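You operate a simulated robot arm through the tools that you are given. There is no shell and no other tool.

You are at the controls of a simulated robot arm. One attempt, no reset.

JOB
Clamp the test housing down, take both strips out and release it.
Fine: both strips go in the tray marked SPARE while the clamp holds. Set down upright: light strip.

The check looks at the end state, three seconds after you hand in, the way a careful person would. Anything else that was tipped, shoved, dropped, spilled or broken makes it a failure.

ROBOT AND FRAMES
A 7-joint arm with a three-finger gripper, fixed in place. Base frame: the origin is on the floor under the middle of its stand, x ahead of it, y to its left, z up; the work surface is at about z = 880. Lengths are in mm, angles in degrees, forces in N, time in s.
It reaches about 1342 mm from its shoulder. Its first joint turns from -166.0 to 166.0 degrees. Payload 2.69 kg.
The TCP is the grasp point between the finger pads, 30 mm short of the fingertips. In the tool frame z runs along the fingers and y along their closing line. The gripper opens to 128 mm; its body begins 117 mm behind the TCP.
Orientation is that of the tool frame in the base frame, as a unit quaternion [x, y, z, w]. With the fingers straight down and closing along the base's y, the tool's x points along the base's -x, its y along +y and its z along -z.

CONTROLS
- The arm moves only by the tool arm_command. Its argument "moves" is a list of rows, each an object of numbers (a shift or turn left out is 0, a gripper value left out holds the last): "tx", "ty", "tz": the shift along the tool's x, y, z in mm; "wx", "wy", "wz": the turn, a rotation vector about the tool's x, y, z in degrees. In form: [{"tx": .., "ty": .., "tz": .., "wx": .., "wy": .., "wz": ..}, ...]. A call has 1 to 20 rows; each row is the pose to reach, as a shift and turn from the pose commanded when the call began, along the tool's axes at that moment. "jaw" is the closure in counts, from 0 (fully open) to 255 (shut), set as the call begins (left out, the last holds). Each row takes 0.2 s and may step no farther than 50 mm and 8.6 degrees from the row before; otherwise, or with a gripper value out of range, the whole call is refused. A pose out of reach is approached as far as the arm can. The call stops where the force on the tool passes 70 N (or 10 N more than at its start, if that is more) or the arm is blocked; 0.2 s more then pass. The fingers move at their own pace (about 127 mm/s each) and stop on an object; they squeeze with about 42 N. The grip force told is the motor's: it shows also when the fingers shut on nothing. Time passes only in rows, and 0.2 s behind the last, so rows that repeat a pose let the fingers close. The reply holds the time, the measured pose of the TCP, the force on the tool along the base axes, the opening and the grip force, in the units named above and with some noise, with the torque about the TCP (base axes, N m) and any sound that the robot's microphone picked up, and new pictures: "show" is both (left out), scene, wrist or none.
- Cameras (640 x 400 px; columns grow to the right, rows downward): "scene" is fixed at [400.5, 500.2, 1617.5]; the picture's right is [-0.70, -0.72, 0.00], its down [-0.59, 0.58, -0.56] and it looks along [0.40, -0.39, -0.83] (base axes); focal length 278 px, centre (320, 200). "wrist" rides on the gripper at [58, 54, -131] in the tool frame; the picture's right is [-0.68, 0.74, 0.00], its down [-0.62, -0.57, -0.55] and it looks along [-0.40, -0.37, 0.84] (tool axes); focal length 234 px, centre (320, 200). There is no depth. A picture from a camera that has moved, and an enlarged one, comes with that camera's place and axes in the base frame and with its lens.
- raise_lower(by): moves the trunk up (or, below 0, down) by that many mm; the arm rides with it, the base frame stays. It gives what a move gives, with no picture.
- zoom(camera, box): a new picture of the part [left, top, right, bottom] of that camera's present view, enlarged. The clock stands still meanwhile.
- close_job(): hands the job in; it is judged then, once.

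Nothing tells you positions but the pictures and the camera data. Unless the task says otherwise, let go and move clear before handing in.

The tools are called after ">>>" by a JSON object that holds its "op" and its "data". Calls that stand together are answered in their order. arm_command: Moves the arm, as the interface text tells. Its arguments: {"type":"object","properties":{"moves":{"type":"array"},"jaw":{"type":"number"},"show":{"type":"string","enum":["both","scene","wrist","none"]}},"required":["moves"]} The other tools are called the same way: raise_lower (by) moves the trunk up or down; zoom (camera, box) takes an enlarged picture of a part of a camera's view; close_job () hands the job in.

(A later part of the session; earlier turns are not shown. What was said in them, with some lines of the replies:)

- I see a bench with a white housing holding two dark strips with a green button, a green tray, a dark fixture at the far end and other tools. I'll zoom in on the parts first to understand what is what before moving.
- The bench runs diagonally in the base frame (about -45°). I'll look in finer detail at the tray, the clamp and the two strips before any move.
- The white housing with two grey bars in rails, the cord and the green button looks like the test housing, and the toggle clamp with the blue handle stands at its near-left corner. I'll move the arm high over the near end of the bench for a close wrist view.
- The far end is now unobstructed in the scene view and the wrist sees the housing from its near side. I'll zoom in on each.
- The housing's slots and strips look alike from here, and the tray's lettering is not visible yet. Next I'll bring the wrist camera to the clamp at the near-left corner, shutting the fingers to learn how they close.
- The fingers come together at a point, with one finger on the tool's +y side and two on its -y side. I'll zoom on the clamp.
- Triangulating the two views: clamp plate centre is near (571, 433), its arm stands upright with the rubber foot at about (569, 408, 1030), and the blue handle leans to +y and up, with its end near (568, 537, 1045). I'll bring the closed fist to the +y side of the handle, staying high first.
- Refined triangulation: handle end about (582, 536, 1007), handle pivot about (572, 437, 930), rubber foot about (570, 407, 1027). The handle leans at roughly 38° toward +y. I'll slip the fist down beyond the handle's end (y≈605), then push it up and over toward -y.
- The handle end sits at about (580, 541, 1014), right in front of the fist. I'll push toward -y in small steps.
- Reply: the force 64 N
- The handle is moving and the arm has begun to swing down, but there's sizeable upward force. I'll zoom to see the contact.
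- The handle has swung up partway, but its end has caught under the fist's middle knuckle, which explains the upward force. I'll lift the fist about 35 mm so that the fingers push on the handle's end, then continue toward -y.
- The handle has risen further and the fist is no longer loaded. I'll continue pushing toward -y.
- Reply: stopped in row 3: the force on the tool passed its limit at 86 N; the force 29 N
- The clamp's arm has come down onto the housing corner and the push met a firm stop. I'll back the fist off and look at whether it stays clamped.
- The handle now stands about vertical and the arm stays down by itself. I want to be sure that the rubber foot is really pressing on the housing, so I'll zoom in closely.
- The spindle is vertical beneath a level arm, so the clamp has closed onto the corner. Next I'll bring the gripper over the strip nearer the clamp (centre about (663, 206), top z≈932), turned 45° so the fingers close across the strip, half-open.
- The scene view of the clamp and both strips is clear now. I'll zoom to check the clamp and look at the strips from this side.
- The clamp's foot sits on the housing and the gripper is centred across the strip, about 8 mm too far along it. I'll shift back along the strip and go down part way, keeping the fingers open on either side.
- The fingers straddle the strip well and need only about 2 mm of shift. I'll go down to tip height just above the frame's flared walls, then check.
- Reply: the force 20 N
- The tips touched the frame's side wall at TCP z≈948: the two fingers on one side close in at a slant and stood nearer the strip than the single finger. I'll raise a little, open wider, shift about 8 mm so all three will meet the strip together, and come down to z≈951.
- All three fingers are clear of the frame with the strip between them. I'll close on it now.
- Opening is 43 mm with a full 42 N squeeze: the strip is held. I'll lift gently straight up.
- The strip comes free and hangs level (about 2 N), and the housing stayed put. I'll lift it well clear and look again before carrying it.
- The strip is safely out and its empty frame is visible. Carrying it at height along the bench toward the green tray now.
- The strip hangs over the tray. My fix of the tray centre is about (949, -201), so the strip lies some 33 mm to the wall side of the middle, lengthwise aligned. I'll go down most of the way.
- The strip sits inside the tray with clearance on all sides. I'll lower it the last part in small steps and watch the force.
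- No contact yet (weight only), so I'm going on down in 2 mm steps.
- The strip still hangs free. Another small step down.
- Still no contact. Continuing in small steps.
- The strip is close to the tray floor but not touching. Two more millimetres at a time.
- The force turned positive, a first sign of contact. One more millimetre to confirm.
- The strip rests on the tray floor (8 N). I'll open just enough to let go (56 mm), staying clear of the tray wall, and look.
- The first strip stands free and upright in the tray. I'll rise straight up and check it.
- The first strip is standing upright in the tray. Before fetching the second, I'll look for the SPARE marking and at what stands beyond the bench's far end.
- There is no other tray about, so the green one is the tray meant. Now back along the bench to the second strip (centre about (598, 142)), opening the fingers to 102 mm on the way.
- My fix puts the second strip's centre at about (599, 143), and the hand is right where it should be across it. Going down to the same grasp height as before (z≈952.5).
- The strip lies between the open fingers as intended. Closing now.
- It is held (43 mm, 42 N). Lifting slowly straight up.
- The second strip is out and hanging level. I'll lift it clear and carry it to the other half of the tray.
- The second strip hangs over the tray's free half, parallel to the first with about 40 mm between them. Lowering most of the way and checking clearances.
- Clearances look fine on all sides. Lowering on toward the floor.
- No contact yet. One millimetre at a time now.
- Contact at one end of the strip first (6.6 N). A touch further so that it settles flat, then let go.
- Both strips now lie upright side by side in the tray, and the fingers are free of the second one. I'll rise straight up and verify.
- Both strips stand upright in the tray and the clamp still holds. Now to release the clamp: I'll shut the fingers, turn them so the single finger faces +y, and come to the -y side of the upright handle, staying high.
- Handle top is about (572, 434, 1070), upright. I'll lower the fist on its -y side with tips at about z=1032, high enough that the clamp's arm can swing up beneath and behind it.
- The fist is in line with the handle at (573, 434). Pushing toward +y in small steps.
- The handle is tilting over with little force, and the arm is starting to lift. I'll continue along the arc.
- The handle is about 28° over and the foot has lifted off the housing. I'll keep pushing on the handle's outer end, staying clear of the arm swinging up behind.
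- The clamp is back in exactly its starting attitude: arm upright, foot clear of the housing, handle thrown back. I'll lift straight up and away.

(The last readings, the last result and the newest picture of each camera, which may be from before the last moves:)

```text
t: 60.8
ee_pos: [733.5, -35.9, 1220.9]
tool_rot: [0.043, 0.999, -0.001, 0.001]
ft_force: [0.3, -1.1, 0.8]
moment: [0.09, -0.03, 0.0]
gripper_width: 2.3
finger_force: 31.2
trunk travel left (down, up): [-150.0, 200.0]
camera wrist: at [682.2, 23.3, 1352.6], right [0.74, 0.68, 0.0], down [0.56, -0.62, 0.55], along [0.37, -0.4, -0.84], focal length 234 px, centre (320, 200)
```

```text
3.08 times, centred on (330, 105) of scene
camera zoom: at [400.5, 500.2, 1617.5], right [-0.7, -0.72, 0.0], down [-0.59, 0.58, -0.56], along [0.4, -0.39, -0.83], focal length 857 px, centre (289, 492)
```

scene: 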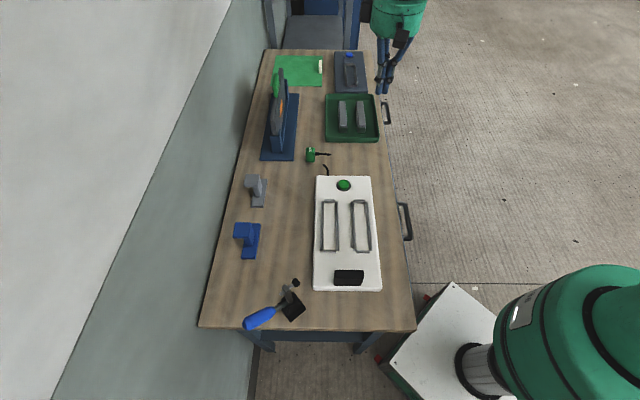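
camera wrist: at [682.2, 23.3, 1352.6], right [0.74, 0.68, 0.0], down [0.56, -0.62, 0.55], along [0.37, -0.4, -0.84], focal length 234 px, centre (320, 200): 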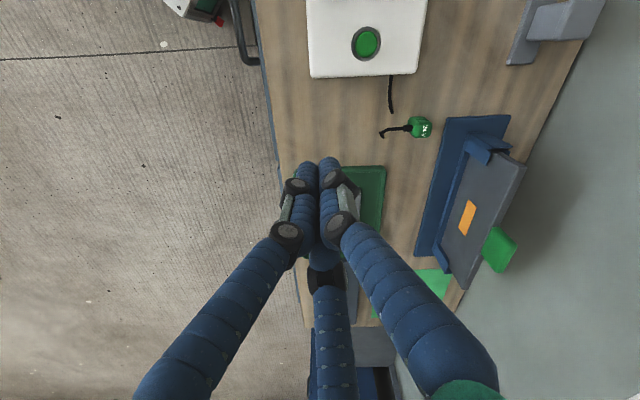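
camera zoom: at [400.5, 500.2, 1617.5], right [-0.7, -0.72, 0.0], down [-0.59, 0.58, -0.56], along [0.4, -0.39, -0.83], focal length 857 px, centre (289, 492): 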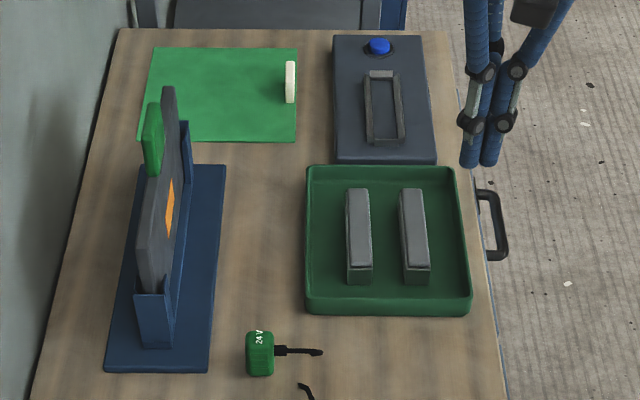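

The end state looks right: clamp open as at the start, housing unmoved with both frames empty, both strips upright in the tray, nothing else disturbed. I haven't yet seen the SPARE lettering, so I'll take the free hand out past the bench's front edge and look at the tray's front face.

>>> {"op": "arm_command", "data": {"moves": [{"tx": 15, "ty": -24, "tz": 10, "wz": -8}, {"tx": 30, "ty": -48, "tz": 20, "wz": -16}, {"tx": 45, "ty": -72, "tz": 34, "wz": -24}, {"tx": 60, "ty": -96, "tz": 48, "wz": -32}, {"tx": 75, "ty": -120, "tz": 62, "wz": -40}, {"tx": 90, "ty": -146, "tz": 76, "wz": -48}, {"tx": 105, "ty": -172, "tz": 90, "wz": -56}, {"tx": 120, "ty": -198, "tz": 104, "wz": -64}, {"tx": 132, "ty": -222, "tz": 118, "wz": -72}, {"tx": 144, "ty": -250, "tz": 134, "wz": -80}, {"tx": 154, "ty": -276, "tz": 150, "wz": -88}, {"tx": 159, "ty": -299, "tz": 170, "wz": -95}, {"tx": 159, "ty": -299, "tz": 170, "wz": -95}], "show": "both"}}

```text
t: 63.6
ee_pos: [550.9, -317.7, 1049.3]
tool_rot: [0.708, -0.706, 0.0, -0.001]
ft_force: [0.2, -0.7, 0.2]
moment: [0.0, -0.04, -0.01]
gripper_width: 1.8
finger_force: 31.3
trunk travel left (down, up): [-150.0, 200.0]
camera wrist: at [498.6, -376.5, 1181.3], right [-0.74, 0.67, 0.0], down [0.56, 0.62, 0.55], along [0.37, 0.4, -0.84], focal length 234 px, centre (320, 200)
```

scene: 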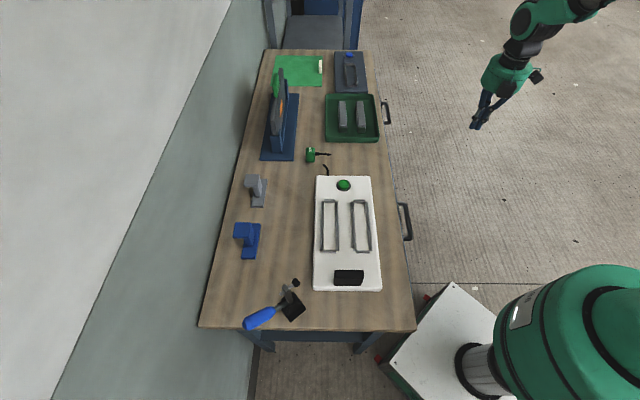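
wrist: 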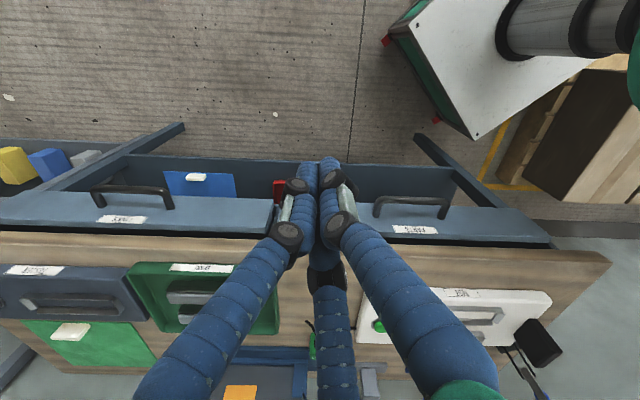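

The labels are on the front faces. I'll zoom in to read them.

>>> {"op": "zoom", "data": {"camera": "wrist", "box": [160, 255, 250, 285]}}

>>> {"op": "zoom", "data": {"camera": "wrist", "box": [0, 255, 80, 285]}}

>>> {"op": "zoom", "data": {"camera": "wrist", "box": [80, 205, 170, 235]}}

>>> {"op": "zoom", "data": {"camera": "wrist", "box": [375, 215, 455, 245]}}

>>> {"op": "zoom", "data": {"camera": "wrist", "box": [420, 275, 520, 315]}}

>>> {"op": "zoom", "data": {"camera": "wrist", "box": [0, 130, 300, 280]}}

```text
7.11 times, centred on (205, 270) of wrist
camera zoom: at [498.6, -376.5, 1181.3], right [-0.74, 0.67, 0.0], down [0.56, 0.62, 0.55], along [0.37, 0.4, -0.84], focal length 1665 px, centre (1138, -298)
```

zoom: 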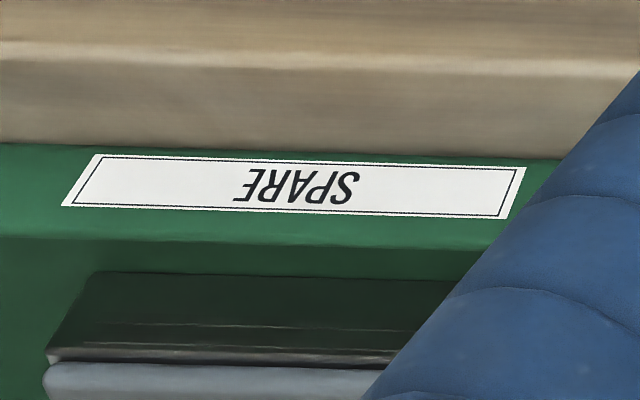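

```text
8.00 times, centred on (40, 270) of wrist
camera zoom: at [498.6, -376.5, 1181.3], right [-0.74, 0.67, 0.0], down [0.56, 0.62, 0.55], along [0.37, 0.4, -0.84], focal length 1873 px, centre (2560, -360)
```

zoom: 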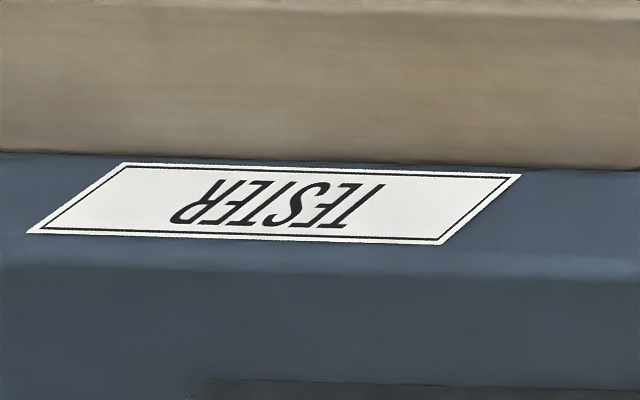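

```text
7.11 times, centred on (125, 220) of wrist
camera zoom: at [498.6, -376.5, 1181.3], right [-0.74, 0.67, 0.0], down [0.56, 0.62, 0.55], along [0.37, 0.4, -0.84], focal length 1665 px, centre (1707, 58)
```

zoom: 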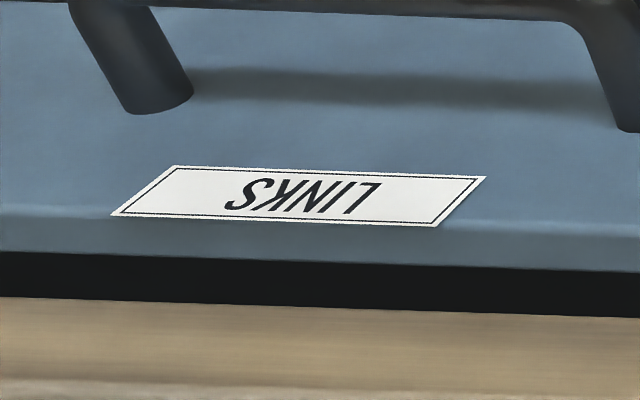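

```text
8.00 times, centred on (415, 230) of wrist
camera zoom: at [498.6, -376.5, 1181.3], right [-0.74, 0.67, 0.0], down [0.56, 0.62, 0.55], along [0.37, 0.4, -0.84], focal length 1873 px, centre (-440, -40)
```

zoom: 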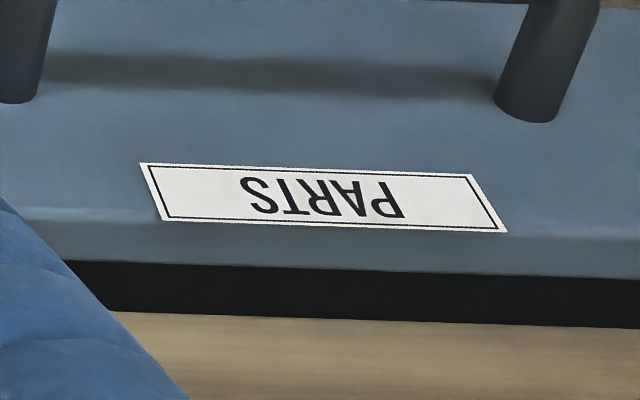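

```text
6.40 times, centred on (470, 295) of wrist
camera zoom: at [498.6, -376.5, 1181.3], right [-0.74, 0.67, 0.0], down [0.56, 0.62, 0.55], along [0.37, 0.4, -0.84], focal length 1499 px, centre (-640, -408)
```

zoom: 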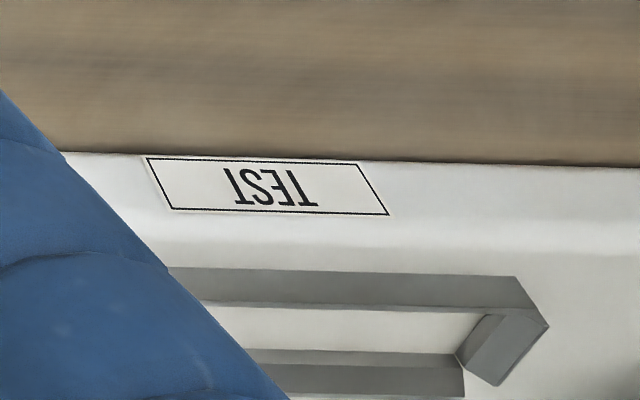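

```text
2.13 times, centred on (150, 205) of wrist
camera zoom: at [498.6, -376.5, 1181.3], right [-0.74, 0.67, 0.0], down [0.56, 0.62, 0.55], along [0.37, 0.4, -0.84], focal length 500 px, centre (683, 189)
```

zoom: 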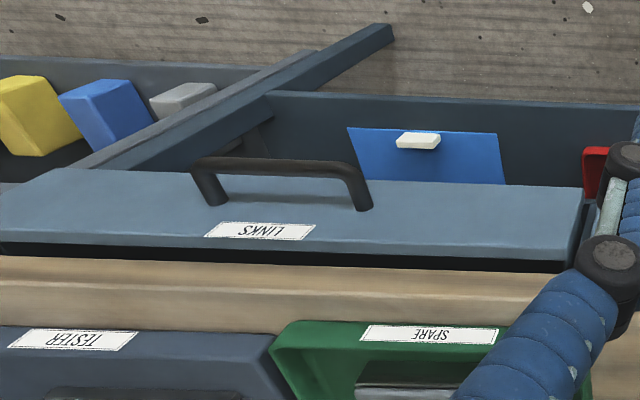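

The tray's front label reads SPARE and the white housing's label reads TEST, so both are confirmed. Both strips stand upright in the SPARE tray, the clamp is released back to its starting attitude, and the hand is clear. I'm handing in.

>>> {"op": "close_job", "data": {}}

```text
The job is handed in.
```

I clamped the TEST housing, took out both strips and set them in the SPARE tray while the clamp held. Then I opened the clamp again, and the job is handed in.

- **Strips:** I couldn't tell which one was the "light" strip, because they look identical. I set both down upright, side by side, the same way up as they sat in the housing.
- **Clamp:** the handle and arm are back in the position they started in, with the foot clear of the housing.
- **Labels:** I only read these at the end, after placing the strips. The tray says SPARE and the white housing says TEST, so both were the right ones.
- **Surroundings:** the final pictures show the housing where it was and nothing else on the bench moved or knocked over. While I was lining up on the first strip, the fingertips pressed its slot frame with about 20 N, and no damage shows.
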